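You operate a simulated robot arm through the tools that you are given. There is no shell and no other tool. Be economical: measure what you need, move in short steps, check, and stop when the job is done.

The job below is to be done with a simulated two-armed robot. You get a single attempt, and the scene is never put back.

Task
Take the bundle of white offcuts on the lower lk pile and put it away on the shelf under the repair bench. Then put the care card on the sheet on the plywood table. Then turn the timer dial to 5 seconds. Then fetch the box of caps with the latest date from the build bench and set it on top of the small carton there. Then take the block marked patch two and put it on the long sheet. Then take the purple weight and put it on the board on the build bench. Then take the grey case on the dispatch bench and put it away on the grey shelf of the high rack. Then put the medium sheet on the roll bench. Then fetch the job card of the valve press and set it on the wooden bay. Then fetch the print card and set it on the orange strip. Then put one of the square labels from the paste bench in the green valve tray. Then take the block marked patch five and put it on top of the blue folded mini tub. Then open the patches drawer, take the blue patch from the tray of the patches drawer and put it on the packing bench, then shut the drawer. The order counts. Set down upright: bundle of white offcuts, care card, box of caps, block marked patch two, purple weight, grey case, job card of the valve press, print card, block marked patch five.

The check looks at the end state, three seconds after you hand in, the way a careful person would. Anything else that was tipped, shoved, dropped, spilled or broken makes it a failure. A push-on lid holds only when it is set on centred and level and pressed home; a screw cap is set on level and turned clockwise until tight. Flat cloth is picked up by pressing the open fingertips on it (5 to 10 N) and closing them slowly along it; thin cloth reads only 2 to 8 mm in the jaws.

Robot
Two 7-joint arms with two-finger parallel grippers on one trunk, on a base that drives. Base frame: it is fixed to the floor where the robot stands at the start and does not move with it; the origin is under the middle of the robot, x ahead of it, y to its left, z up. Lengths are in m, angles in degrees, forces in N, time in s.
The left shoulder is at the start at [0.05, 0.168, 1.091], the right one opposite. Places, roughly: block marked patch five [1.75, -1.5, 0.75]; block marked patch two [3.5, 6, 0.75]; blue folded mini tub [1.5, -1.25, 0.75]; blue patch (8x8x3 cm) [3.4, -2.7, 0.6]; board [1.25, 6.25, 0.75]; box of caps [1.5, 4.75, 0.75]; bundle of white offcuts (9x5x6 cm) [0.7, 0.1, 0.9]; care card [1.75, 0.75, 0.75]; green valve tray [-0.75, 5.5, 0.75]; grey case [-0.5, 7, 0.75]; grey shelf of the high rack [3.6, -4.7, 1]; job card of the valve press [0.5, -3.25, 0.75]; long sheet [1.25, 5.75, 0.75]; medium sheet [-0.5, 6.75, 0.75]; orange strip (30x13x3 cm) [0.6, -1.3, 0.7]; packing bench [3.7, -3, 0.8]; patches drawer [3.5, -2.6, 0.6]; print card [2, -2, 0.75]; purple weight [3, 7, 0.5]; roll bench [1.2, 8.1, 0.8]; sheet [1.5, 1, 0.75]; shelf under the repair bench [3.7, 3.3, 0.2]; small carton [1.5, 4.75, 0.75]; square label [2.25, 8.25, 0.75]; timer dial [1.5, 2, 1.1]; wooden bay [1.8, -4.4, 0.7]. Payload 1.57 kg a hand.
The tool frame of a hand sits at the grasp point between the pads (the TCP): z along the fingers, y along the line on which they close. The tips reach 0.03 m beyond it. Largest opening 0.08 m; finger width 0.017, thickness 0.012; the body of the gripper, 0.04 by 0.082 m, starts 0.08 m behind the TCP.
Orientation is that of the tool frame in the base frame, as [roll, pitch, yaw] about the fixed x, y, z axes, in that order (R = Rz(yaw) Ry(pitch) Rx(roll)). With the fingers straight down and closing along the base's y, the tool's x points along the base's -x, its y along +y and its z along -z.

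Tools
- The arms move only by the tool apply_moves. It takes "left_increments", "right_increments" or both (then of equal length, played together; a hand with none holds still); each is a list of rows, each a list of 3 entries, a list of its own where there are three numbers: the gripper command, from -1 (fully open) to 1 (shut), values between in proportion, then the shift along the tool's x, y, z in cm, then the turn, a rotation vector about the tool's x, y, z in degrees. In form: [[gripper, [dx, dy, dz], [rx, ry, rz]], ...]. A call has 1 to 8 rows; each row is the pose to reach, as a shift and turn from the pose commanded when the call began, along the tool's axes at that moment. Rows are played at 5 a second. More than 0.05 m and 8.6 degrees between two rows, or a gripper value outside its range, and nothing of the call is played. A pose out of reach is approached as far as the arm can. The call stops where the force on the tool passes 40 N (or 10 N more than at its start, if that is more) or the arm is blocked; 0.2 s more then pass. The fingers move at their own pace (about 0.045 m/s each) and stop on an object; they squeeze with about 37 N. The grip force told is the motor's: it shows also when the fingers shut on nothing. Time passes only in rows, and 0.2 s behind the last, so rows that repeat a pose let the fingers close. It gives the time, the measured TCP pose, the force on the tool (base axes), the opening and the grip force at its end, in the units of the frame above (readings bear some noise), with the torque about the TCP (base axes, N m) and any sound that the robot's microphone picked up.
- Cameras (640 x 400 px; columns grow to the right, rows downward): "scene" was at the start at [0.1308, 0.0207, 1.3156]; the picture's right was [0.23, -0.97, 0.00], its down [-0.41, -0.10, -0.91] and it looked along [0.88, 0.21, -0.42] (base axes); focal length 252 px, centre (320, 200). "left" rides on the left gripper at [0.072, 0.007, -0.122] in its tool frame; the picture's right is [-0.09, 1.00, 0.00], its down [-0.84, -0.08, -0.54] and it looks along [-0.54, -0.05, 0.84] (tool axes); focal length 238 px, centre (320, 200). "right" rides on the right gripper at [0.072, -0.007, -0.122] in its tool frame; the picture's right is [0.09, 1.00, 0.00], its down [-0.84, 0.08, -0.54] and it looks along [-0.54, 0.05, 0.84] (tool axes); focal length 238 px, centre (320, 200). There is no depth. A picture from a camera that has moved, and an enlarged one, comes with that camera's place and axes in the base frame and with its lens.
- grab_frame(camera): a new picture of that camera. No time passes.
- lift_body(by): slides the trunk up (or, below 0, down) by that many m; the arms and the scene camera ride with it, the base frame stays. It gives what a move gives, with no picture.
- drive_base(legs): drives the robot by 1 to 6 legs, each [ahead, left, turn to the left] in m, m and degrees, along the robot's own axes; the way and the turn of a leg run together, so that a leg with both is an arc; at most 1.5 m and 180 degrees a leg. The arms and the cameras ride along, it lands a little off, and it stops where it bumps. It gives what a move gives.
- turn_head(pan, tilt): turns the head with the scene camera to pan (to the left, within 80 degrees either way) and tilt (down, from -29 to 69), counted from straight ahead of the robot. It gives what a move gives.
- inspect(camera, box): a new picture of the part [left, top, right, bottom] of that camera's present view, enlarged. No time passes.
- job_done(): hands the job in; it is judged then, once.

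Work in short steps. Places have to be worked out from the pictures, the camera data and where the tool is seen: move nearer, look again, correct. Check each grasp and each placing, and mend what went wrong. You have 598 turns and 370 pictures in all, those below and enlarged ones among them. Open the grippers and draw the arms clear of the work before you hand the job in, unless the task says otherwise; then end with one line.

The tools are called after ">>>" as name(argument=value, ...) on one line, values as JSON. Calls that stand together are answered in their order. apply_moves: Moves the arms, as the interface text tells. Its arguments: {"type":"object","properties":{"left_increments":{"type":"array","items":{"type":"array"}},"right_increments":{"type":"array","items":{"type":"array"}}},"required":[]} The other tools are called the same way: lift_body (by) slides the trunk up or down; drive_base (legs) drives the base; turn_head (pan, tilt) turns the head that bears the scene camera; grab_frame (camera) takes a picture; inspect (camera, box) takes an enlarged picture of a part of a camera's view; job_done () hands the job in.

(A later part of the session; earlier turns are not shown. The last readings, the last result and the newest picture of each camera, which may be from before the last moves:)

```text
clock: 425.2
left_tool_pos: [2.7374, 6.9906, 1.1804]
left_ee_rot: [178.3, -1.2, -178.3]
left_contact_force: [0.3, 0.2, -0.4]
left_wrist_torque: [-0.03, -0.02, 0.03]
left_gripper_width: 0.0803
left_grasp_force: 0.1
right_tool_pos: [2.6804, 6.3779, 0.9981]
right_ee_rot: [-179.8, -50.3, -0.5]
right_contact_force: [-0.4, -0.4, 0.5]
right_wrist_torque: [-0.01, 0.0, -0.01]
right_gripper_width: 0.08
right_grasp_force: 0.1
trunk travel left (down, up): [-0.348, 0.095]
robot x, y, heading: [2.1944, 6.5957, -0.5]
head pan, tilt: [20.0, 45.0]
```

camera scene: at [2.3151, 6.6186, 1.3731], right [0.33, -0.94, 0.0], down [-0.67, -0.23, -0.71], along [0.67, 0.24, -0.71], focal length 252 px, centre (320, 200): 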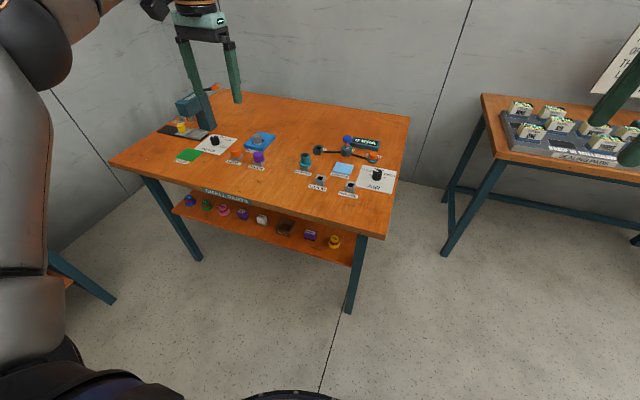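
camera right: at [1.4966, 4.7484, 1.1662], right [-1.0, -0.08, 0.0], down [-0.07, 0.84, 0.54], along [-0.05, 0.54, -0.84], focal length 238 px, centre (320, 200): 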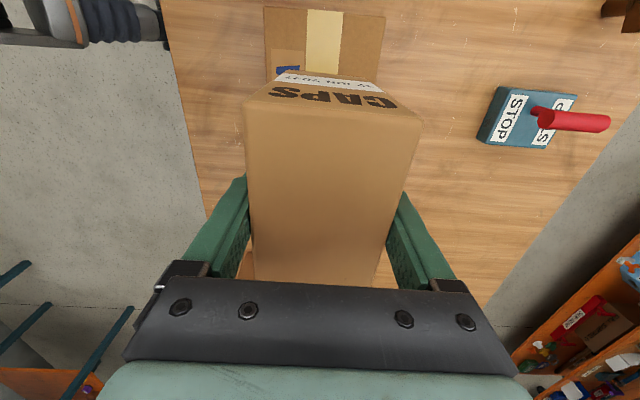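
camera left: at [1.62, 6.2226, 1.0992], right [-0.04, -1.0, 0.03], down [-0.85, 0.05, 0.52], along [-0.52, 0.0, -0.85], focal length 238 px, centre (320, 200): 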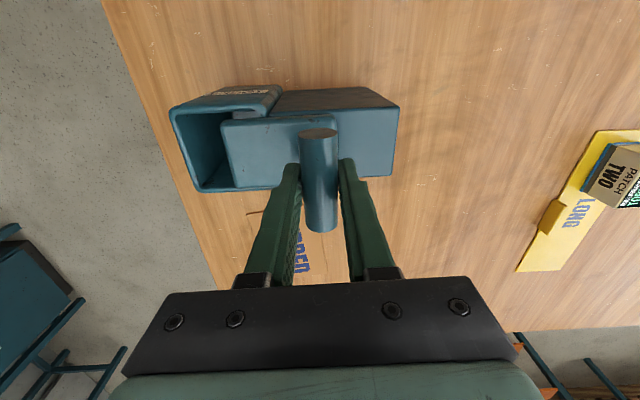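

Now I pull the left hand back and up so it stays clear, then drive to y≈7.2.

>>> apply_moves(left_increments=[[-1, [3.2, 0, -1.5], [0, 0, 0]], [-1, [6.4, 0, -3], [0, 0, 0]], [-1, [9.6, 0, -4.5], [0, 0, 0]], [-1, [12.8, 0, -6], [0, 0, 0]], [-1, [16, 0, -7.5], [0, 0, 0]], [-1, [19.2, 0, -9], [0, 0, 0]], [-1, [22.4, 0, -10.5], [0, 0, 0]]])

>>> drive_base(legs=[[0, 0.56, 0]])

>>> lift_body(by=-0.34)

>>> turn_head(pan=-10, tilt=45)

>>> grab_frame(camera="scene")

```text
clock: 426.8
left_tool_pos: [2.5118, 6.9801, 1.2907]
left_ee_rot: [178.2, -1.3, -178.3]
left_contact_force: [0.9, 0.1, 0.3]
left_wrist_torque: [0.01, -0.02, 0.03]
left_gripper_width: 0.08
left_grasp_force: 0.1
right_tool_pos: [2.6784, 6.3776, 0.9978]
right_ee_rot: [-179.9, -50.2, -0.5]
right_contact_force: [0.2, 0.3, 0.1]
right_wrist_torque: [-0.01, -0.03, 0.01]
right_gripper_width: 0.08
right_grasp_force: 0.0
trunk travel left (down, up): [-0.348, 0.095]
robot x, y, heading: [2.1979, 6.5937, -0.4]
head pan, tilt: [20.0, 45.0]
```

```text
clock: 430.0
left_tool_pos: [2.5181, 7.5437, 1.2913]
left_ee_rot: [178.3, -1.2, -178.3]
left_contact_force: [-0.6, 0.0, -0.2]
left_wrist_torque: [-0.02, 0.0, -0.05]
left_gripper_width: 0.0801
left_grasp_force: 0.0
right_tool_pos: [2.6855, 6.9415, 0.9971]
right_ee_rot: [-180.0, -50.2, -0.3]
right_contact_force: [-0.3, 0.1, -0.4]
right_wrist_torque: [-0.01, -0.01, -0.02]
right_gripper_width: 0.08
right_grasp_force: 0.0
trunk travel left (down, up): [-0.348, 0.095]
robot x, y, heading: [2.1998, 7.1555, -0.6]
head pan, tilt: [20.0, 45.0]
```

```text
clock: 433.3
left_tool_pos: [2.5189, 7.5439, 0.9517]
left_ee_rot: [178.3, -1.2, -178.2]
left_contact_force: [0.4, -0.9, 0.4]
left_wrist_torque: [0.01, 0.02, 0.0]
left_gripper_width: 0.0799
left_grasp_force: 0.0
right_tool_pos: [2.6858, 6.9419, 0.6578]
right_ee_rot: [-179.9, -50.1, -0.4]
right_contact_force: [-0.5, -1.0, 0.1]
right_wrist_torque: [0.01, 0.02, 0.01]
right_gripper_width: 0.0802
right_grasp_force: 0.1
trunk travel left (down, up): [-0.008, 0.435]
robot x, y, heading: [2.2054, 7.1565, -0.3]
head pan, tilt: [20.0, 45.0]
```

```text
clock: 434.3
left_tool_pos: [2.5186, 7.5443, 0.9514]
left_ee_rot: [178.2, -1.2, -178.3]
left_contact_force: [-0.2, -0.3, -0.3]
left_wrist_torque: [-0.02, 0.0, -0.02]
left_gripper_width: 0.08
left_grasp_force: 0.1
right_tool_pos: [2.6861, 6.9407, 0.658]
right_ee_rot: [-179.9, -50.2, -0.3]
right_contact_force: [0.5, 0.4, 0.1]
right_wrist_torque: [0.02, 0.03, 0.01]
right_gripper_width: 0.08
right_grasp_force: 0.2
trunk travel left (down, up): [-0.008, 0.435]
robot x, y, heading: [2.2037, 7.1579, -0.2]
head pan, tilt: [-10.0, 45.0]
```

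```text
241 pictures are left
camera scene: at [2.3241, 7.1392, 1.033], right [-0.18, -0.98, 0.0], down [-0.7, 0.13, -0.71], along [0.7, -0.13, -0.71], focal length 252 px, centre (320, 200)
```

scene: 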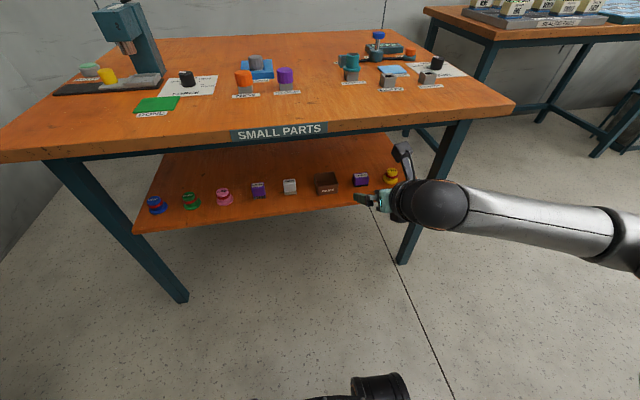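

>>> apply_moves(right_increments=[[-1, [-3, 0, 2.5], [0, 0, 0]], [-1, [-6, 0, 5], [0, 0, 0]], [-1, [-9, 0, 7.5], [0, 0, 0]], [-1, [-11, 0, 9.2], [0, 0, 0]]])

>>> grab_frame(camera="right")

```text
clock: 435.3
left_tool_pos: [2.5194, 7.5436, 0.9516]
left_ee_rot: [178.3, -1.3, -178.2]
left_contact_force: [-0.7, -0.1, 0.5]
left_wrist_torque: [0.02, 0.02, -0.03]
left_gripper_width: 0.0798
left_grasp_force: 0.1
right_tool_pos: [2.6871, 6.935, 0.5729]
right_ee_rot: [-179.7, -50.1, 0.0]
right_contact_force: [-0.2, -0.5, -0.2]
right_wrist_torque: [0.0, -0.03, 0.03]
right_gripper_width: 0.0797
right_grasp_force: 0.1
right hand out of reach, approached as far as the arm can: row 3, 4
trunk travel left (down, up): [-0.008, 0.435]
robot x, y, heading: [2.2012, 7.1551, 0.0]
head pan, tilt: [-10.0, 45.0]
```

```text
240 pictures are left
camera right: at [2.6391, 6.9408, 0.7072], right [0.06, -1.0, 0.07], down [-0.95, -0.08, -0.29], along [0.3, -0.05, -0.95], focal length 238 px, centre (320, 200)
```

right: 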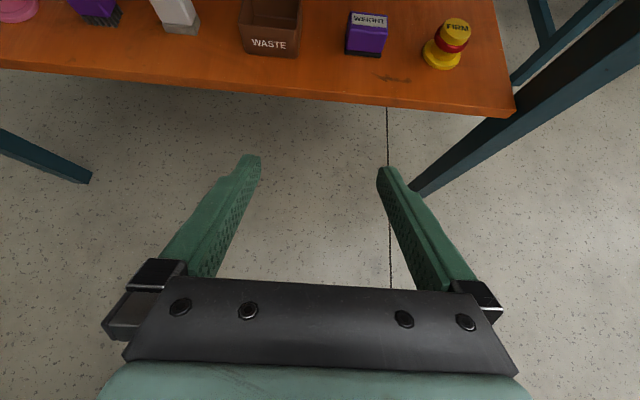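

The elbow-up posture limits the height. I back up 0.25 m for room and push the arm forward to switch it to the elbow-down posture as before.

>>> drive_base(legs=[[-0.22, 0, 0]])

>>> apply_moves(right_increments=[[-1, [-1, 0, 4], [0, 0, 0]], [-1, [-2, 0, 8], [0, 0, 0]], [-1, [-3, 0, 12], [0, 0, 0]], [-1, [-4, 0, 16], [0, 0, 0]], [-1, [-5, 0, 20], [0, 0, 0]]])

```text
clock: 437.0
left_tool_pos: [2.2973, 7.5466, 0.9506]
left_ee_rot: [178.3, -1.2, -178.1]
left_contact_force: [0.6, -0.2, -0.3]
left_wrist_torque: [0.05, 0.0, -0.03]
left_gripper_width: 0.0801
left_grasp_force: 0.1
right_tool_pos: [2.4679, 6.9381, 0.5743]
right_ee_rot: [-179.8, -50.0, 0.1]
right_contact_force: [0.3, -0.1, -0.2]
right_wrist_torque: [0.02, -0.01, 0.03]
right_gripper_width: 0.0798
right_grasp_force: 0.0
trunk travel left (down, up): [-0.008, 0.435]
robot x, y, heading: [1.9825, 7.1575, -0.6]
head pan, tilt: [-10.0, 45.0]
```

```text
clock: 438.2
left_tool_pos: [2.2979, 7.5473, 0.9497]
left_ee_rot: [178.4, -1.3, -178.1]
left_contact_force: [-0.1, 1.2, 0.0]
left_wrist_torque: [-0.1, -0.02, -0.02]
left_gripper_width: 0.0801
left_grasp_force: 0.2
right_tool_pos: [2.6007, 6.9116, 0.5052]
right_ee_rot: [-179.9, -50.0, 0.3]
right_contact_force: [-0.6, -0.8, -1.1]
right_wrist_torque: [0.03, -0.07, 0.05]
right_gripper_width: 0.08
right_grasp_force: 0.2
right hand out of reach, approached as far as the arm can: row 1, 2, 3, 4, 5
trunk travel left (down, up): [-0.008, 0.435]
robot x, y, heading: [1.9821, 7.158, -0.6]
head pan, tilt: [-10.0, 45.0]
```

Now at z 0.505 with 50° pitch – the right height. I drive ahead 0.2 with a slight right shift and check with the hand camera.

>>> drive_base(legs=[[0.2, -0.022, 0.4]])

>>> grab_frame(camera="right")

```text
clock: 439.8
left_tool_pos: [2.4948, 7.5265, 0.9517]
left_ee_rot: [178.2, -1.2, -177.6]
left_contact_force: [0.2, -0.3, -0.4]
left_wrist_torque: [-0.01, -0.01, -0.03]
left_gripper_width: 0.0801
left_grasp_force: 0.1
right_tool_pos: [2.8041, 6.8932, 0.5058]
right_ee_rot: [-179.8, -50.1, 0.8]
right_contact_force: [-1.3, 0.1, -0.5]
right_wrist_torque: [-0.01, 0.03, 0.02]
right_gripper_width: 0.0799
right_grasp_force: 0.0
trunk travel left (down, up): [-0.008, 0.435]
robot x, y, heading: [2.1812, 7.1313, 0.0]
head pan, tilt: [-10.0, 45.0]
```

```text
239 pictures are left
camera right: at [2.7545, 6.899, 0.6395], right [0.07, -0.99, 0.07], down [-0.95, -0.09, -0.29], along [0.3, -0.04, -0.95], focal length 238 px, centre (320, 200)
```

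right: 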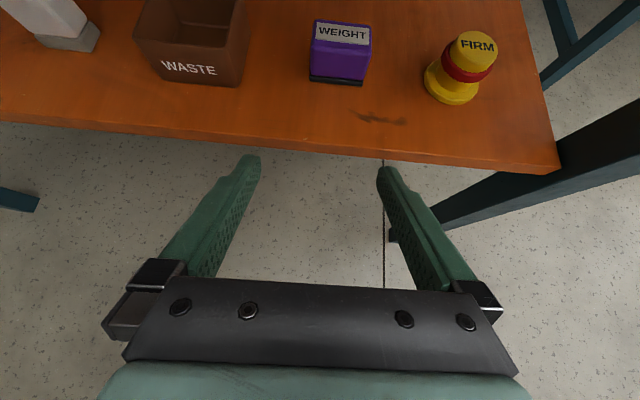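

Weight front at x≈2.926, y≈6.883, z 0.465–0.503. I lower the trunk the last 8 mm and drive in 0.14.

>>> lift_body(by=-0.008)

>>> drive_base(legs=[[0.09, -0.01, 0]])

>>> grab_frame(camera="right")

```text
clock: 440.4
left_tool_pos: [2.494, 7.5262, 0.9444]
left_ee_rot: [178.2, -1.4, -177.6]
left_contact_force: [-0.8, 0.8, -0.7]
left_wrist_torque: [0.0, -0.03, 0.0]
left_gripper_width: 0.0799
left_grasp_force: 0.0
right_tool_pos: [2.8038, 6.8953, 0.4974]
right_ee_rot: [-179.9, -50.1, 0.7]
right_contact_force: [-0.2, -0.1, -0.8]
right_wrist_torque: [-0.02, 0.01, 0.02]
right_gripper_width: 0.08
right_grasp_force: 0.0
trunk travel left (down, up): [0.0, 0.443]
robot x, y, heading: [2.1787, 7.1329, -0.3]
head pan, tilt: [-10.0, 45.0]
```

```text
clock: 441.5
left_tool_pos: [2.5842, 7.5164, 0.9435]
left_ee_rot: [178.2, -1.2, -177.5]
left_contact_force: [0.0, -0.1, 0.0]
left_wrist_torque: [0.01, 0.01, 0.0]
left_gripper_width: 0.0801
left_grasp_force: 0.1
right_tool_pos: [2.8933, 6.8845, 0.4983]
right_ee_rot: [-179.8, -50.1, 0.8]
right_contact_force: [0.0, -0.8, 0.3]
right_wrist_torque: [0.03, -0.03, 0.0]
right_gripper_width: 0.0798
right_grasp_force: 0.0
trunk travel left (down, up): [0.0, 0.443]
robot x, y, heading: [2.2716, 7.1243, 0.0]
head pan, tilt: [-10.0, 45.0]
```

```text
238 pictures are left
camera right: at [2.8446, 6.8897, 0.6319], right [0.08, -0.99, 0.07], down [-0.95, -0.09, -0.29], along [0.3, -0.04, -0.95], focal length 238 px, centre (320, 200)
```

right: 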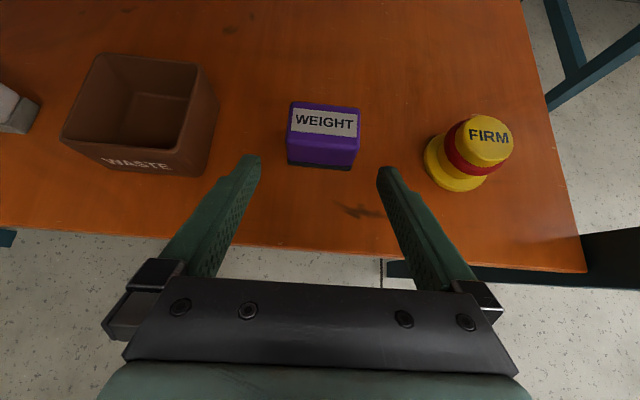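

>>> drive_base(legs=[[0.055, 0, 0]])

>>> grab_frame(camera="right")

```text
clock: 442.4
left_tool_pos: [2.6387, 7.5169, 0.944]
left_ee_rot: [178.2, -1.2, -177.5]
left_contact_force: [-0.3, -0.8, 0.6]
left_wrist_torque: [0.02, 0.03, 0.01]
left_gripper_width: 0.0797
left_grasp_force: 0.1
right_tool_pos: [2.9485, 6.8852, 0.4982]
right_ee_rot: [-179.8, -50.1, 0.8]
right_contact_force: [1.1, 0.3, 0.2]
right_wrist_torque: [0.0, -0.01, -0.02]
right_gripper_width: 0.0801
right_grasp_force: 0.1
trunk travel left (down, up): [0.0, 0.443]
robot x, y, heading: [2.3253, 7.1253, -0.2]
head pan, tilt: [-10.0, 45.0]
```

```text
237 pictures are left
camera right: at [2.8996, 6.8903, 0.6319], right [0.08, -0.99, 0.07], down [-0.95, -0.09, -0.29], along [0.3, -0.04, -0.95], focal length 238 px, centre (320, 200)
```

right: 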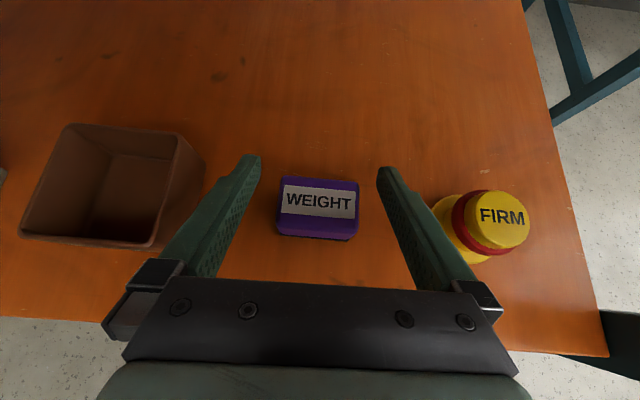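

The weight sits between the fingers. Close and lift a little with the trunk.

>>> apply_moves(right_increments=[[0, [0, 0, 0], [0, 0, 0]], [1, [0, 0, 0], [0, 0, 0]], [1, [0, 0, 0], [0, 0, 0]], [1, [0, 0, 0], [0, 0, 0]]])

>>> lift_body(by=0.02)

>>> grab_frame(camera="right")

```text
clock: 443.4
left_tool_pos: [2.6393, 7.5177, 0.9434]
left_ee_rot: [178.3, -1.3, -177.5]
left_contact_force: [-0.5, -0.1, 0.3]
left_wrist_torque: [-0.02, 0.03, -0.01]
left_gripper_width: 0.08
left_grasp_force: 0.0
right_tool_pos: [2.9477, 6.8853, 0.4981]
right_ee_rot: [-179.8, -50.1, 0.8]
right_contact_force: [0.4, 0.2, -1.0]
right_wrist_torque: [-0.09, -0.03, -0.05]
right_gripper_width: 0.05
right_grasp_force: 32.7
trunk travel left (down, up): [0.0, 0.443]
robot x, y, heading: [2.3284, 7.1205, 0.2]
head pan, tilt: [-10.0, 45.0]
```

```text
clock: 444.1
left_tool_pos: [2.6396, 7.518, 0.964]
left_ee_rot: [178.1, -1.3, -177.5]
left_contact_force: [-0.6, 0.3, -0.7]
left_wrist_torque: [0.01, 0.03, 0.03]
left_gripper_width: 0.0798
left_grasp_force: 0.0
right_tool_pos: [2.9488, 6.8849, 0.517]
right_ee_rot: [-179.7, -50.0, 0.8]
right_contact_force: [0.3, -0.1, -3.8]
right_wrist_torque: [-0.01, -0.05, 0.02]
right_gripper_width: 0.0497
right_grasp_force: 36.8
trunk travel left (down, up): [-0.02, 0.423]
robot x, y, heading: [2.3283, 7.1271, 0.1]
head pan, tilt: [-10.0, 45.0]
```

```text
236 pictures are left
camera right: at [2.8997, 6.8902, 0.6512], right [0.08, -0.99, 0.07], down [-0.95, -0.09, -0.29], along [0.3, -0.04, -0.95], focal length 238 px, centre (320, 200)
```

right: 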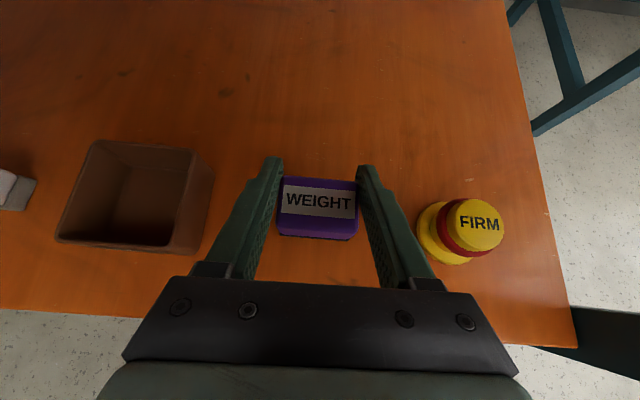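

Held. Back out straight, then raise the trunk and turn to face south toward the bench's north end.

>>> drive_base(legs=[[-0.42, 0, 0]])

>>> lift_body(by=0.4)

>>> drive_base(legs=[[0, 0, -90], [0, -0.3, 0]])

>>> turn_head(pan=-10, tilt=40)

>>> grab_frame(camera="scene")

```text
clock: 446.6
left_tool_pos: [2.2261, 7.5165, 0.9631]
left_ee_rot: [178.1, -1.2, -177.4]
left_contact_force: [-0.5, -0.5, 0.6]
left_wrist_torque: [0.02, 0.03, 0.01]
left_gripper_width: 0.08
left_grasp_force: 0.0
right_tool_pos: [2.5361, 6.885, 0.5185]
right_ee_rot: [-179.7, -50.0, 0.9]
right_contact_force: [0.2, 0.2, -4.8]
right_wrist_torque: [0.01, -0.02, 0.02]
right_gripper_width: 0.0498
right_grasp_force: 37.0
trunk travel left (down, up): [-0.02, 0.423]
robot x, y, heading: [1.9157, 7.1234, 0.3]
head pan, tilt: [-10.0, 45.0]
```

```text
clock: 450.5
left_tool_pos: [2.2253, 7.5173, 1.3637]
left_ee_rot: [178.2, -1.3, -177.3]
left_contact_force: [-0.1, 0.0, -1.0]
left_wrist_torque: [-0.01, -0.01, -0.01]
left_gripper_width: 0.0799
left_grasp_force: 0.1
right_tool_pos: [2.5345, 6.8856, 0.9171]
right_ee_rot: [-179.8, -50.1, 1.0]
right_contact_force: [-0.1, -0.3, -4.2]
right_wrist_torque: [-0.01, -0.04, 0.03]
right_gripper_width: 0.0498
right_grasp_force: 36.7
trunk travel left (down, up): [-0.42, 0.023]
robot x, y, heading: [1.9141, 7.1235, 0.1]
head pan, tilt: [-10.0, 45.0]
```

```text
clock: 456.3
left_tool_pos: [2.0054, 6.8124, 1.3634]
left_ee_rot: [178.2, -1.3, 92.8]
left_contact_force: [-0.1, 0.0, -0.3]
left_wrist_torque: [-0.02, -0.01, 0.04]
left_gripper_width: 0.08
left_grasp_force: 0.1
right_tool_pos: [1.3763, 6.4981, 0.9175]
right_ee_rot: [-179.7, -49.9, -88.9]
right_contact_force: [-0.3, -0.7, -3.7]
right_wrist_torque: [0.0, -0.05, -0.01]
right_gripper_width: 0.0499
right_grasp_force: 37.0
trunk travel left (down, up): [-0.42, 0.023]
robot x, y, heading: [1.6107, 7.1232, -89.4]
head pan, tilt: [-10.0, 45.0]
```

```text
clock: 457.0
left_tool_pos: [2.0066, 6.8112, 1.3634]
left_ee_rot: [178.3, -1.4, 93.0]
left_contact_force: [-0.3, 0.5, 0.2]
left_wrist_torque: [-0.01, -0.03, 0.01]
left_gripper_width: 0.0803
left_grasp_force: 0.1
right_tool_pos: [1.3768, 6.4976, 0.9181]
right_ee_rot: [-179.8, -50.1, -88.7]
right_contact_force: [-0.5, 0.7, -3.8]
right_wrist_torque: [-0.03, 0.0, -0.01]
right_gripper_width: 0.0498
right_grasp_force: 36.7
trunk travel left (down, up): [-0.42, 0.023]
robot x, y, heading: [1.6129, 7.1196, -89.8]
head pan, tilt: [-10.0, 40.0]
```

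```text
235 pictures are left
camera scene: at [1.5999, 6.9955, 1.4526], right [-0.99, 0.17, 0.0], down [0.11, 0.63, -0.77], along [-0.13, -0.76, -0.64], focal length 252 px, centre (320, 200)
```

scene: 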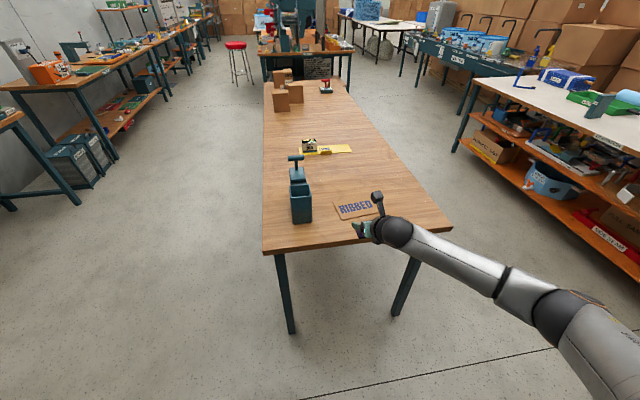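

Board centre at (1.337, 6.283). Drive ahead 0.2 with 4 cm to the right.

>>> drive_base(legs=[[0.2, -0.038, 0]])

>>> grab_frame(camera="right")

```text
clock: 458.6
left_tool_pos: [1.9716, 6.6155, 1.3628]
left_ee_rot: [178.3, -1.3, 93.0]
left_contact_force: [0.1, 0.3, 0.6]
left_wrist_torque: [0.05, 0.02, 0.02]
left_gripper_width: 0.0801
left_grasp_force: 0.1
right_tool_pos: [1.3403, 6.3023, 0.917]
right_ee_rot: [-179.8, -50.1, -88.9]
right_contact_force: [-1.1, 0.1, -4.4]
right_wrist_torque: [-0.01, 0.0, -0.01]
right_gripper_width: 0.0497
right_grasp_force: 37.2
trunk travel left (down, up): [-0.42, 0.023]
robot x, y, heading: [1.5764, 6.9301, -89.5]
head pan, tilt: [-10.0, 40.0]
```

```text
234 pictures are left
camera right: at [1.345, 6.3484, 1.0508], right [-0.99, -0.08, 0.07], down [-0.1, 0.95, -0.29], along [-0.04, -0.3, -0.95], focal length 238 px, centre (320, 200)
```

right: 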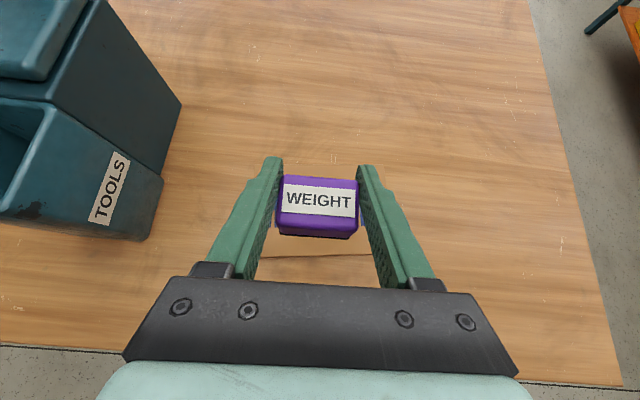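

Weight is above the board (its near edge visible at y≈6.33). I move 1.8 cm on, then lower.

>>> apply_moves(right_increments=[[1, [1.1, 0, 1.3], [0, 0, 0]]])

>>> lift_body(by=-0.07)

>>> inspect(camera="scene", box=[270, 160, 470, 290])

```text
clock: 459.0
left_tool_pos: [1.972, 6.6156, 1.3635]
left_ee_rot: [178.2, -1.3, 92.8]
left_contact_force: [-0.1, 0.0, -0.5]
left_wrist_torque: [0.04, 0.0, -0.01]
left_gripper_width: 0.0797
left_grasp_force: 0.0
right_tool_pos: [1.3428, 6.2854, 0.9182]
right_ee_rot: [-179.8, -49.9, -88.7]
right_contact_force: [0.0, -0.2, -3.3]
right_wrist_torque: [-0.04, -0.02, -0.03]
right_gripper_width: 0.0498
right_grasp_force: 36.7
trunk travel left (down, up): [-0.42, 0.023]
robot x, y, heading: [1.5767, 6.9233, -89.5]
head pan, tilt: [-10.0, 40.0]
```

```text
clock: 460.1
left_tool_pos: [1.9708, 6.6157, 1.2933]
left_ee_rot: [178.1, -1.2, 93.0]
left_contact_force: [-0.4, -0.5, -0.3]
left_wrist_torque: [-0.02, -0.02, 0.03]
left_gripper_width: 0.0802
left_grasp_force: 0.0
right_tool_pos: [1.3416, 6.286, 0.8479]
right_ee_rot: [-179.9, -50.1, -88.8]
right_contact_force: [0.4, 0.1, -4.2]
right_wrist_torque: [0.01, -0.01, -0.01]
right_gripper_width: 0.0502
right_grasp_force: 36.9
trunk travel left (down, up): [-0.35, 0.093]
robot x, y, heading: [1.576, 6.9226, -89.7]
head pan, tilt: [-10.0, 40.0]
```

```text
3.08 times, centred on (370, 225) of scene
camera zoom: at [1.5641, 6.8, 1.3827], right [-0.99, 0.16, 0.0], down [0.11, 0.63, -0.77], along [-0.13, -0.76, -0.64], focal length 776 px, centre (166, 123)
```

zoom: 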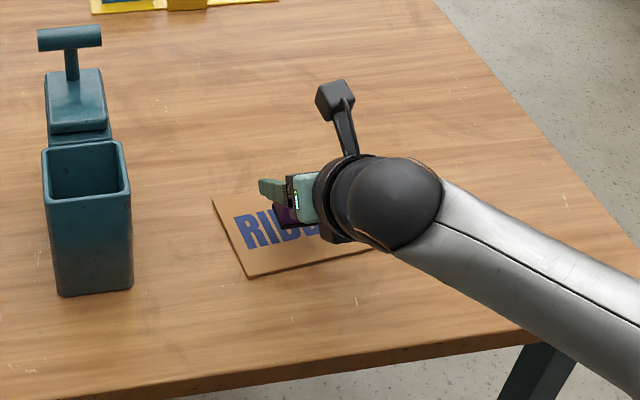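

>>> lift_body(by=-0.01)

>>> lift_body(by=-0.006)

```text
clock: 460.7
left_tool_pos: [1.9705, 6.6159, 1.282]
left_ee_rot: [178.3, -1.2, 92.9]
left_contact_force: [0.0, -0.2, -0.6]
left_wrist_torque: [0.0, 0.01, -0.01]
left_gripper_width: 0.08
left_grasp_force: 0.0
right_tool_pos: [1.3409, 6.286, 0.8399]
right_ee_rot: [-179.8, -49.9, -88.8]
right_contact_force: [-0.6, 0.4, -3.7]
right_wrist_torque: [-0.02, -0.01, 0.01]
right_gripper_width: 0.0496
right_grasp_force: 37.1
trunk travel left (down, up): [-0.34, 0.103]
robot x, y, heading: [1.5822, 6.9246, -89.6]
head pan, tilt: [-10.0, 40.0]
```

```text
clock: 461.2
left_tool_pos: [1.9698, 6.6162, 1.2777]
left_ee_rot: [178.2, -1.3, 92.9]
left_contact_force: [-0.6, -0.1, 0.3]
left_wrist_torque: [0.01, 0.0, 0.0]
left_gripper_width: 0.0801
left_grasp_force: 0.1
right_tool_pos: [1.3427, 6.2856, 0.8331]
right_ee_rot: [-179.7, -50.0, -88.8]
right_contact_force: [0.4, 0.3, -4.0]
right_wrist_torque: [-0.02, 0.02, -0.01]
right_gripper_width: 0.0496
right_grasp_force: 36.5
trunk travel left (down, up): [-0.334, 0.109]
robot x, y, heading: [1.576, 6.9262, -89.6]
head pan, tilt: [-10.0, 40.0]
```

>>> lift_body(by=-0.006)

>>> lift_body(by=-0.005)

```text
clock: 461.8
left_tool_pos: [1.9703, 6.6161, 1.2719]
left_ee_rot: [178.1, -1.4, 93.0]
left_contact_force: [-0.1, 0.2, 0.4]
left_wrist_torque: [0.02, -0.03, -0.01]
left_gripper_width: 0.0797
left_grasp_force: 0.1
right_tool_pos: [1.342, 6.285, 0.8264]
right_ee_rot: [-179.8, -49.9, -88.9]
right_contact_force: [0.6, 0.2, -5.8]
right_wrist_torque: [-0.02, 0.0, -0.03]
right_gripper_width: 0.0499
right_grasp_force: 36.5
trunk travel left (down, up): [-0.328, 0.115]
robot x, y, heading: [1.5772, 6.9242, -89.4]
head pan, tilt: [-10.0, 40.0]
```

```text
clock: 462.3
left_tool_pos: [1.9712, 6.6162, 1.266]
left_ee_rot: [178.3, -1.4, 92.9]
left_contact_force: [-0.8, 0.2, 0.8]
left_wrist_torque: [0.0, 0.01, 0.01]
left_gripper_width: 0.0799
left_grasp_force: 0.0
right_tool_pos: [1.3421, 6.2856, 0.8223]
right_ee_rot: [-179.8, -50.1, -88.8]
right_contact_force: [-1.0, -0.4, -0.1]
right_wrist_torque: [0.01, 0.12, 0.02]
right_gripper_width: 0.0498
right_grasp_force: 36.9
trunk travel left (down, up): [-0.323, 0.12]
robot x, y, heading: [1.5766, 6.9247, -89.3]
head pan, tilt: [-10.0, 40.0]
```

Weight now supported. Release and withdraw along the tool axis.

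>>> apply_moves(right_increments=[[0.4, [0, 0, 0], [0, 0, 0]], [-0.3, [0, 0, 0], [0, 0, 0]], [-1, [0, 0, 0], [0, 0, 0]], [-1, [0, 0, 0], [0, 0, 0]], [-1, [0, 0, -4], [0, 0, 0]], [-1, [0, 0, -8], [0, 0, 0]], [-1, [0, 0, -12], [0, 0, 0]]])

>>> grab_frame(camera="right")

```text
clock: 463.9
left_tool_pos: [1.972, 6.6165, 1.2662]
left_ee_rot: [178.2, -1.2, 92.9]
left_contact_force: [0.1, -0.2, 0.1]
left_wrist_torque: [-0.02, -0.03, 0.02]
left_gripper_width: 0.0799
left_grasp_force: 0.0
right_tool_pos: [1.3388, 6.3779, 0.9015]
right_ee_rot: [-179.9, -50.1, -88.8]
right_contact_force: [0.5, -0.4, -0.7]
right_wrist_torque: [-0.01, 0.01, 0.03]
right_gripper_width: 0.0801
right_grasp_force: 0.0
trunk travel left (down, up): [-0.323, 0.12]
robot x, y, heading: [1.5772, 6.924, -89.2]
head pan, tilt: [-10.0, 40.0]
```

```text
232 pictures are left
camera right: at [1.3427, 6.4253, 1.035], right [-0.99, -0.08, 0.07], down [-0.1, 0.95, -0.29], along [-0.04, -0.3, -0.95], focal length 238 px, centre (320, 200)
```

right: 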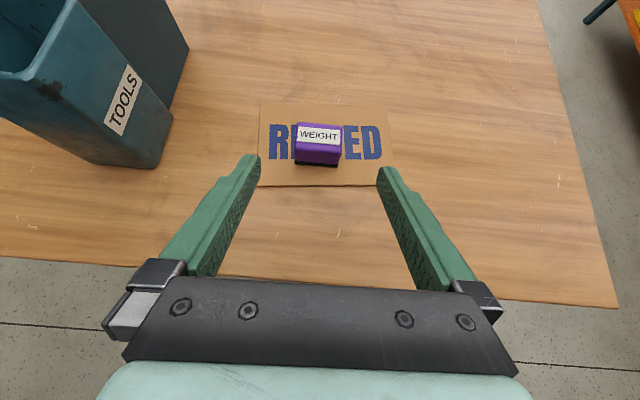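

The weight is on the board. Next the grey case on the dispatch bench (-0.5, 7). I raise hands, turn west and look.

>>> drive_base(legs=[[-0.25, 0, 0], [0, 0, -90], [0.6, 0, 0]])

>>> turn_head(pan=10, tilt=25)

>>> grab_frame(camera="scene")

```text
clock: 472.6
left_tool_pos: [0.6669, 6.7625, 1.2656]
left_ee_rot: [178.2, -1.3, 3.8]
left_contact_force: [-0.3, 0.2, 0.7]
left_wrist_torque: [0.0, -0.01, 0.01]
left_gripper_width: 0.0802
left_grasp_force: 0.1
right_tool_pos: [0.418, 7.3918, 0.9008]
right_ee_rot: [-179.8, -50.0, -177.9]
right_contact_force: [0.5, 0.5, -0.2]
right_wrist_torque: [-0.01, 0.0, 0.01]
right_gripper_width: 0.0802
right_grasp_force: 0.0
trunk travel left (down, up): [-0.323, 0.12]
robot x, y, heading: [0.9726, 7.1593, -178.6]
head pan, tilt: [-10.0, 40.0]
```

```text
clock: 473.4
left_tool_pos: [0.6671, 6.7639, 1.2669]
left_ee_rot: [178.3, -1.4, 3.9]
left_contact_force: [0.2, 0.1, -0.2]
left_wrist_torque: [0.02, 0.0, -0.03]
left_gripper_width: 0.0799
left_grasp_force: 0.1
right_tool_pos: [0.4187, 7.3914, 0.9006]
right_ee_rot: [-179.9, -49.9, -177.9]
right_contact_force: [0.2, 0.0, 0.2]
right_wrist_torque: [-0.02, -0.03, -0.03]
right_gripper_width: 0.08
right_grasp_force: 0.0
trunk travel left (down, up): [-0.323, 0.12]
robot x, y, heading: [0.9681, 7.1606, -178.7]
head pan, tilt: [10.0, 25.0]
```

```text
231 pictures are left
camera scene: at [0.8405, 7.1421, 1.379], right [-0.2, 0.98, 0.0], down [0.41, 0.08, -0.91], along [-0.89, -0.18, -0.42], focal length 252 px, centre (320, 200)
```

scene: 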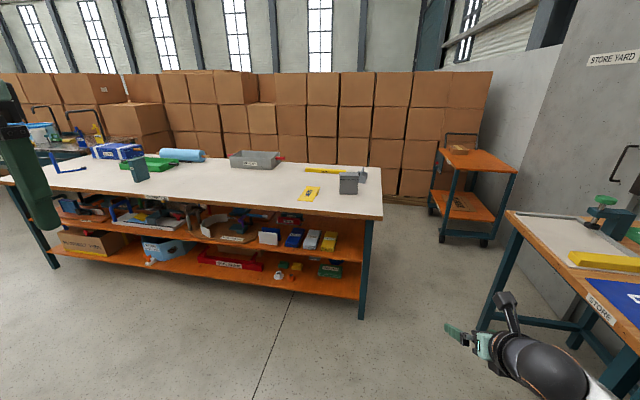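

>>> inspect(camera="scene", box=[80, 130, 400, 230])

```text
2.00 times, centred on (240, 180) of scene
camera zoom: at [0.8405, 7.1421, 1.379], right [-0.2, 0.98, 0.0], down [0.41, 0.08, -0.91], along [-0.89, -0.18, -0.42], focal length 505 px, centre (480, 240)
```

zoom: 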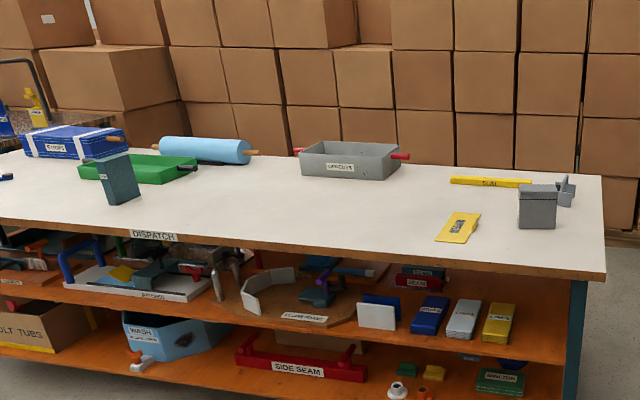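

The grey case stands at about (-0.53, 7.04), the MEDIUM sheet at (-0.48, 6.81). I drive closer for a good look.

>>> drive_base(legs=[[0.62, 0.1, 0]])

>>> turn_head(pan=0, tilt=35)

>>> grab_frame(camera="scene")

>>> inspect(camera="scene", box=[240, 150, 400, 250])

```text
clock: 476.9
left_tool_pos: [0.0552, 6.6556, 1.2666]
left_ee_rot: [178.2, -1.4, 3.3]
left_contact_force: [-0.4, -0.1, 0.0]
left_wrist_torque: [0.01, -0.02, -0.01]
left_gripper_width: 0.0799
left_grasp_force: 0.1
right_tool_pos: [-0.186, 7.2863, 0.8996]
right_ee_rot: [-179.8, -50.1, -178.4]
right_contact_force: [-0.1, 1.1, 0.1]
right_wrist_torque: [0.0, 0.03, 0.02]
right_gripper_width: 0.0797
right_grasp_force: 0.0
trunk travel left (down, up): [-0.323, 0.12]
robot x, y, heading: [0.3632, 7.0521, -179.3]
head pan, tilt: [10.0, 25.0]
```

```text
clock: 477.6
left_tool_pos: [0.0555, 6.6558, 1.2674]
left_ee_rot: [178.1, -1.4, 3.3]
left_contact_force: [0.3, -0.2, 0.1]
left_wrist_torque: [0.01, -0.02, 0.01]
left_gripper_width: 0.0801
left_grasp_force: 0.1
right_tool_pos: [-0.1867, 7.286, 0.9013]
right_ee_rot: [-179.8, -50.0, -178.4]
right_contact_force: [-0.2, 0.7, -0.8]
right_wrist_torque: [0.0, 0.0, 0.01]
right_gripper_width: 0.0803
right_grasp_force: 0.0
trunk travel left (down, up): [-0.323, 0.12]
robot x, y, heading: [0.3595, 7.0525, -179.2]
head pan, tilt: [0.0, 35.0]
```

```text
229 pictures are left
camera scene: at [0.2351, 7.0486, 1.3633], right [-0.02, 1.0, 0.0], down [0.57, 0.01, -0.82], along [-0.82, -0.01, -0.57], focal length 252 px, centre (320, 200)
```

scene: 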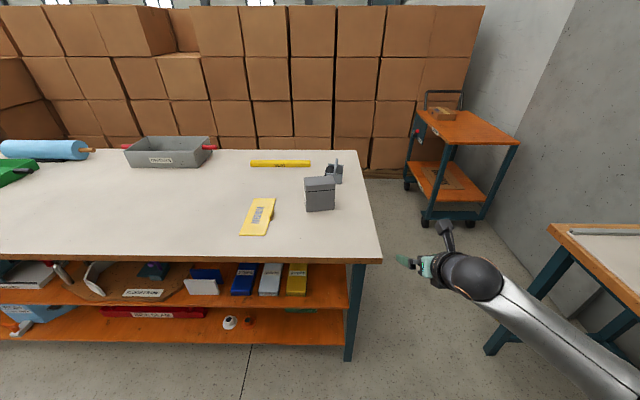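

```text
4.00 times, centred on (320, 200) of scene
camera zoom: at [0.2351, 7.0486, 1.3633], right [-0.02, 1.0, 0.0], down [0.57, 0.01, -0.82], along [-0.82, -0.01, -0.57], focal length 1009 px, centre (320, 200)
```

zoom: 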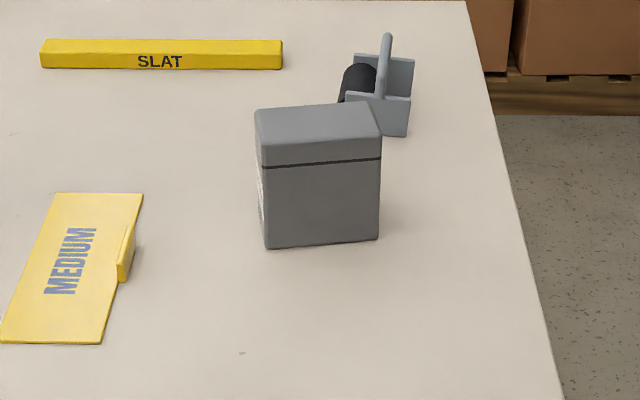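

The case is ~11.5 cm wide (y), 6.5 cm deep (x), 11 cm tall, centre (-0.548, 7.04). I'll pick it top-down with the left hand (closing along x), turn it 90° and set it back down, then re-take it with the pitched right hand for the rack. First rotate the left hand.

>>> apply_moves(left_increments=[[-1, [0, 0, 0], [0, 0, -8.5]], [-1, [0, 0, 0], [0, 0, -17]], [-1, [0, 0, 0], [0, 0, -25.5]], [-1, [0, 0, 0], [0, 0, -34]], [-1, [0, 0, 0], [0, 0, -42.5]], [-1, [0, 0, 0], [0, 0, -51]], [-1, [0, 0, 0], [0, 0, -59.5]], [-1, [0, 0, 0], [0, 0, -68]]])

>>> apply_moves(left_increments=[[-1, [0, 0, 0], [0, 0, -8]], [-1, [0, 0, 0], [0, 0, -16]], [-1, [0, 0, 0], [0, 0, -24]], [-1, [0, 0, 0], [0, 0, -25]]], right_increments=[[-1, [0, 0, -3], [0, 0, 0]], [-1, [0, 0, -6], [0, 0, 0]], [-1, [0, 0, -9], [0, 0, 0]], [-1, [0, 0, -12], [0, 0, 0]]])

>>> drive_base(legs=[[0, -0.3, 0]])

```text
clock: 479.4
left_tool_pos: [0.0559, 6.6542, 1.2672]
left_ee_rot: [178.2, 1.2, 71.4]
left_contact_force: [-0.5, -1.1, -0.1]
left_wrist_torque: [0.0, 0.01, 0.05]
left_gripper_width: 0.08
left_grasp_force: 0.1
right_tool_pos: [-0.1867, 7.2853, 0.9003]
right_ee_rot: [-179.9, -49.9, -178.4]
right_contact_force: [0.1, 0.1, 0.1]
right_wrist_torque: [-0.02, -0.04, -0.01]
right_gripper_width: 0.0798
right_grasp_force: 0.0
trunk travel left (down, up): [-0.323, 0.12]
robot x, y, heading: [0.3653, 7.0569, -179.0]
head pan, tilt: [0.0, 35.0]
```

```text
clock: 480.4
left_tool_pos: [0.0566, 6.6556, 1.2667]
left_ee_rot: [179.0, 1.8, 96.3]
left_contact_force: [0.1, -0.2, 0.5]
left_wrist_torque: [-0.01, 0.03, 0.02]
left_gripper_width: 0.0803
left_grasp_force: 0.2
right_tool_pos: [-0.0951, 7.2896, 0.9765]
right_ee_rot: [-179.8, -50.1, -178.4]
right_contact_force: [0.0, 0.2, 0.4]
right_wrist_torque: [0.01, 0.0, 0.0]
right_gripper_width: 0.08
right_grasp_force: 0.0
trunk travel left (down, up): [-0.323, 0.12]
robot x, y, heading: [0.3626, 7.0543, -178.9]
head pan, tilt: [0.0, 35.0]
```

```text
clock: 482.4
left_tool_pos: [0.0505, 6.9554, 1.2666]
left_ee_rot: [178.9, 1.8, 96.0]
left_contact_force: [0.2, -0.1, 0.5]
left_wrist_torque: [-0.02, 0.04, 0.0]
left_gripper_width: 0.0799
left_grasp_force: 0.1
right_tool_pos: [-0.098, 7.5908, 0.9765]
right_ee_rot: [-179.7, -49.9, -178.9]
right_contact_force: [-0.4, 0.5, 0.1]
right_wrist_torque: [0.0, -0.03, 0.01]
right_gripper_width: 0.0802
right_grasp_force: 0.1
trunk travel left (down, up): [-0.323, 0.12]
robot x, y, heading: [0.3585, 7.3461, -179.6]
head pan, tilt: [0.0, 35.0]
```

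>>> drive_base(legs=[[0.26, 0.11, 0]])

>>> apply_moves(left_increments=[[-1, [2.5, -4, 0], [0, 0, 0]], [-1, [5, -8, 0], [0, 0, 0]], [-1, [7.5, -12, 0], [0, 0, 0]], [-1, [10, -16, 1], [0, 0, 0]], [-1, [12.5, -20, 2], [0, 0, 0]], [-1, [15, -24, 3], [0, 0, 0]], [-1, [17, -28, 4], [0, 0, 0]], [-1, [19, -31, 5], [0, 0, 0]]])

>>> grab_frame(camera="left")

```text
clock: 484.4
left_tool_pos: [-0.2147, 6.8417, 1.267]
left_ee_rot: [178.8, 1.7, 95.5]
left_contact_force: [0.1, -0.1, 0.4]
left_wrist_torque: [0.02, 0.02, 0.0]
left_gripper_width: 0.0801
left_grasp_force: 0.0
right_tool_pos: [-0.3586, 7.4784, 0.9755]
right_ee_rot: [-179.9, -50.0, -179.0]
right_contact_force: [0.8, 0.0, -0.5]
right_wrist_torque: [0.01, 0.0, -0.02]
right_gripper_width: 0.0801
right_grasp_force: 0.1
trunk travel left (down, up): [-0.323, 0.12]
robot x, y, heading: [0.0944, 7.2367, -179.8]
head pan, tilt: [0.0, 35.0]
```

```text
clock: 486.2
left_tool_pos: [-0.4192, 6.9488, 1.1754]
left_ee_rot: [178.8, 1.8, 95.7]
left_contact_force: [0.3, 0.3, -0.9]
left_wrist_torque: [0.0, 0.0, 0.02]
left_gripper_width: 0.0801
left_grasp_force: 0.0
left hand out of reach, approached as far as the arm can: row 4, 5, 6, 7, 8
right_tool_pos: [-0.3599, 7.4781, 0.9766]
right_ee_rot: [-179.9, -49.9, -179.0]
right_contact_force: [-0.4, 0.1, -0.6]
right_wrist_torque: [-0.02, 0.04, -0.01]
right_gripper_width: 0.0799
right_grasp_force: 0.0
trunk travel left (down, up): [-0.323, 0.12]
robot x, y, heading: [0.0966, 7.2344, -179.9]
head pan, tilt: [0.0, 35.0]
```

```text
227 pictures are left
camera left: at [-0.4216, 7.0258, 1.2945], right [1.0, 0.01, 0.02], down [-0.01, -0.82, 0.57], along [0.02, -0.57, -0.82], focal length 238 px, centre (320, 200)
```

left: 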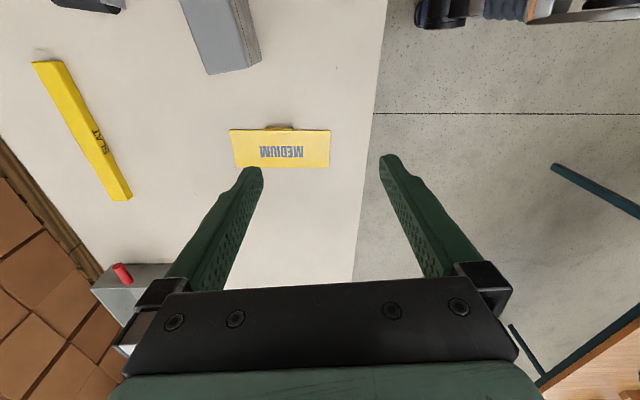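

>>> apply_moves(left_increments=[[-1, [0, 0, 4.5], [0, 0, 0]], [-1, [0, 0, 9], [0, 0, 0]], [-1, [0, 0, 13.5], [0, 0, 0]], [-1, [2.5, -3, 16], [0, 0, 0]], [-1, [5, -6, 16], [0, 0, 0]], [-1, [7.7, -9, 16], [0, 0, 0]], [-1, [10.4, -11.9, 16], [0, 0, 0]]])

>>> grab_frame(camera="left")

```text
clock: 487.8
left_tool_pos: [-0.4418, 6.9764, 1.0192]
left_ee_rot: [178.8, 1.9, 95.6]
left_contact_force: [0.2, -0.2, 0.6]
left_wrist_torque: [-0.01, 0.05, -0.02]
left_gripper_width: 0.0803
left_grasp_force: 0.0
left hand out of reach, approached as far as the arm can: row 5, 6, 7
right_tool_pos: [-0.3591, 7.4777, 0.9754]
right_ee_rot: [-179.7, -50.0, -179.0]
right_contact_force: [-0.1, -0.1, 0.0]
right_wrist_torque: [-0.04, -0.02, -0.03]
right_gripper_width: 0.08
right_grasp_force: 0.0
trunk travel left (down, up): [-0.323, 0.12]
robot x, y, heading: [0.0945, 7.2385, -179.8]
head pan, tilt: [0.0, 35.0]
```

```text
226 pictures are left
camera left: at [-0.4431, 7.0528, 1.138], right [1.0, 0.01, 0.02], down [-0.01, -0.82, 0.57], along [0.02, -0.57, -0.82], focal length 238 px, centre (320, 200)
```

left: 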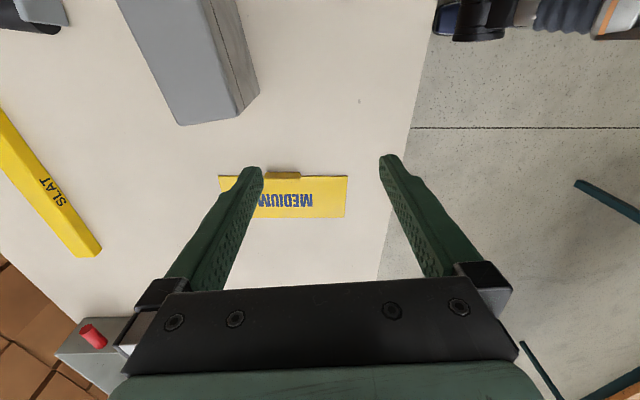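

The left arm cannot reach that far here. I retract it and use the right arm top-down instead (it reached farther before).

>>> apply_moves(left_increments=[[-1, [-3, 3.5, -4], [0, 0, 0]], [-1, [-6, 7, -6], [0, 0, 0]], [-1, [-9, 10.5, -8], [0, 0, 0]], [-1, [-12, 14, -10], [0, 0, 0]], [-1, [-15, 17.5, -12], [0, 0, 0]], [-1, [-18, 20, -14], [0, 0, 0]]], right_increments=[[-1, [0, 0, -2], [0, -8.3, 0]], [-1, [0, 0, -4], [0, -16.6, 0]], [-1, [0, 0, -6], [0, -25, 0]], [-1, [0, 0, -8], [0, -33.3, 0]], [-1, [0, 0, -9], [0, -41.6, 0]], [-1, [0, 0, -10], [0, -50, 0]]])

>>> apply_moves(right_increments=[[-1, [0, 0, 0], [0, 0, -8.5]], [-1, [0, 0, 0], [0, 0, -17]], [-1, [0, 0, 0], [0, 0, -25.5]], [-1, [0, 0, 0], [0, 0, -34]], [-1, [0, 0, 0], [0, 0, -42.5]], [-1, [0, 0, 0], [0, 0, -51]], [-1, [0, 0, 0], [0, 0, -59.5]], [-1, [0, 0, 0], [0, 0, -68]]])

>>> apply_moves(right_increments=[[-1, [0, 0, 0], [0, 0, -8]], [-1, [0, 0, 0], [0, 0, -15]]])

```text
refused: row 1 steps farther than a row can; nothing moved
```

```text
clock: 489.6
left_tool_pos: [-0.4406, 6.9763, 1.019]
left_ee_rot: [178.9, 1.8, 95.6]
left_contact_force: [0.2, -0.3, -0.7]
left_wrist_torque: [0.0, 0.01, -0.01]
left_gripper_width: 0.08
left_grasp_force: 0.1
right_tool_pos: [-0.3597, 7.4777, 0.9764]
right_ee_rot: [132.1, -16.7, -103.2]
right_contact_force: [0.6, 0.7, 0.5]
right_wrist_torque: [0.0, 0.01, 0.03]
right_gripper_width: 0.0802
right_grasp_force: 0.1
trunk travel left (down, up): [-0.323, 0.12]
robot x, y, heading: [0.0965, 7.239, -179.7]
head pan, tilt: [0.0, 35.0]
```

```text
clock: 490.2
left_tool_pos: [-0.441, 6.9762, 1.0189]
left_ee_rot: [178.9, 1.8, 95.5]
left_contact_force: [0.9, -0.3, -0.1]
left_wrist_torque: [-0.01, 0.03, 0.0]
left_gripper_width: 0.0799
left_grasp_force: 0.0
right_tool_pos: [-0.3596, 7.4782, 0.9762]
right_ee_rot: [130.3, -5.3, -93.3]
right_contact_force: [0.4, 0.7, 0.1]
right_wrist_torque: [0.01, 0.0, -0.02]
right_gripper_width: 0.0798
right_grasp_force: 0.0
trunk travel left (down, up): [-0.323, 0.12]
robot x, y, heading: [0.0999, 7.2342, -179.4]
head pan, tilt: [0.0, 35.0]
```

>>> apply_moves(left_increments=[[-1, [-2, 2.3, -2.5], [0, 0, 0]], [-1, [-4, 4.6, -5], [0, 0, 0]], [-1, [-6, 6.9, -7.5], [0, 0, 0]], [-1, [-8, 9.2, -10], [0, 0, 0]], [-1, [-10, 11.5, -12], [0, 0, 0]], [-1, [-12, 14, -14], [0, 0, 0]], [-1, [-14, 16.5, -15], [0, 0, 0]], [-1, [-16, 19, -16], [0, 0, 0]]], right_increments=[[-1, [0, 0, 0], [6.3, 0, 0]], [-1, [0, 0, 0], [12.5, 0, 0]], [-1, [0, 0, 0], [18.8, 0, 0]], [-1, [0, 0, 0], [25, 0, 0]], [-1, [0, 0, 0], [31.3, 0, 0]], [-1, [0, 0, 0], [37.5, 0, 0]], [-1, [0, 0, 0], [43.8, 0, 0]], [-1, [0, 0, 0], [49.8, 0, 0]]])

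>>> apply_moves(right_increments=[[-1, [0, 0, -2], [0, -5, 0]], [-1, [0, 0, -5], [0, -5, 0]]])

>>> grab_frame(camera="right")

```text
clock: 492.0
left_tool_pos: [-0.24, 6.8394, 1.1862]
left_ee_rot: [178.8, 1.8, 95.6]
left_contact_force: [0.4, -0.5, 0.3]
left_wrist_torque: [-0.01, 0.0, -0.01]
left_gripper_width: 0.08
left_grasp_force: 0.1
right_tool_pos: [-0.3589, 7.4774, 0.9763]
right_ee_rot: [-180.0, -5.5, -93.3]
right_contact_force: [1.4, -0.3, -0.6]
right_wrist_torque: [0.0, 0.0, 0.01]
right_gripper_width: 0.0799
right_grasp_force: 0.0
trunk travel left (down, up): [-0.323, 0.12]
robot x, y, heading: [0.0933, 7.2335, -179.7]
head pan, tilt: [0.0, 35.0]
```

```text
clock: 492.6
left_tool_pos: [-0.24, 6.842, 1.1875]
left_ee_rot: [178.8, 1.8, 95.5]
left_contact_force: [0.5, 0.3, 0.9]
left_wrist_torque: [0.03, 0.0, 0.02]
left_gripper_width: 0.08
left_grasp_force: 0.0
right_tool_pos: [-0.3586, 7.483, 1.0273]
right_ee_rot: [180.0, -0.5, -93.3]
right_contact_force: [-0.2, -0.5, 0.7]
right_wrist_torque: [0.0, 0.01, -0.01]
right_gripper_width: 0.08
right_grasp_force: 0.0
trunk travel left (down, up): [-0.323, 0.12]
robot x, y, heading: [0.0939, 7.2371, -179.7]
head pan, tilt: [0.0, 35.0]
```

```text
225 pictures are left
camera right: at [-0.3583, 7.4111, 1.1494], right [-1.0, -0.03, 0.0], down [-0.03, 0.84, 0.53], along [-0.02, 0.53, -0.84], focal length 238 px, centre (320, 200)
```

right: 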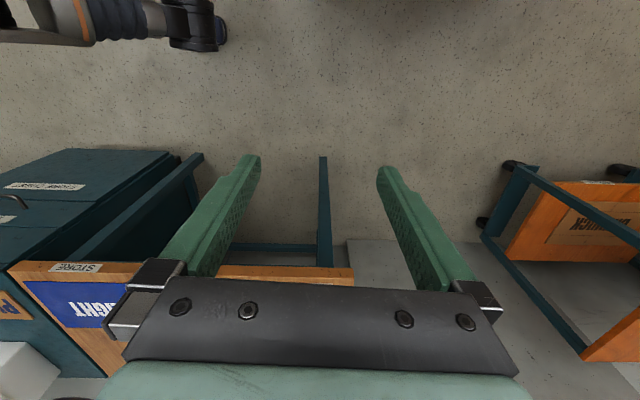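

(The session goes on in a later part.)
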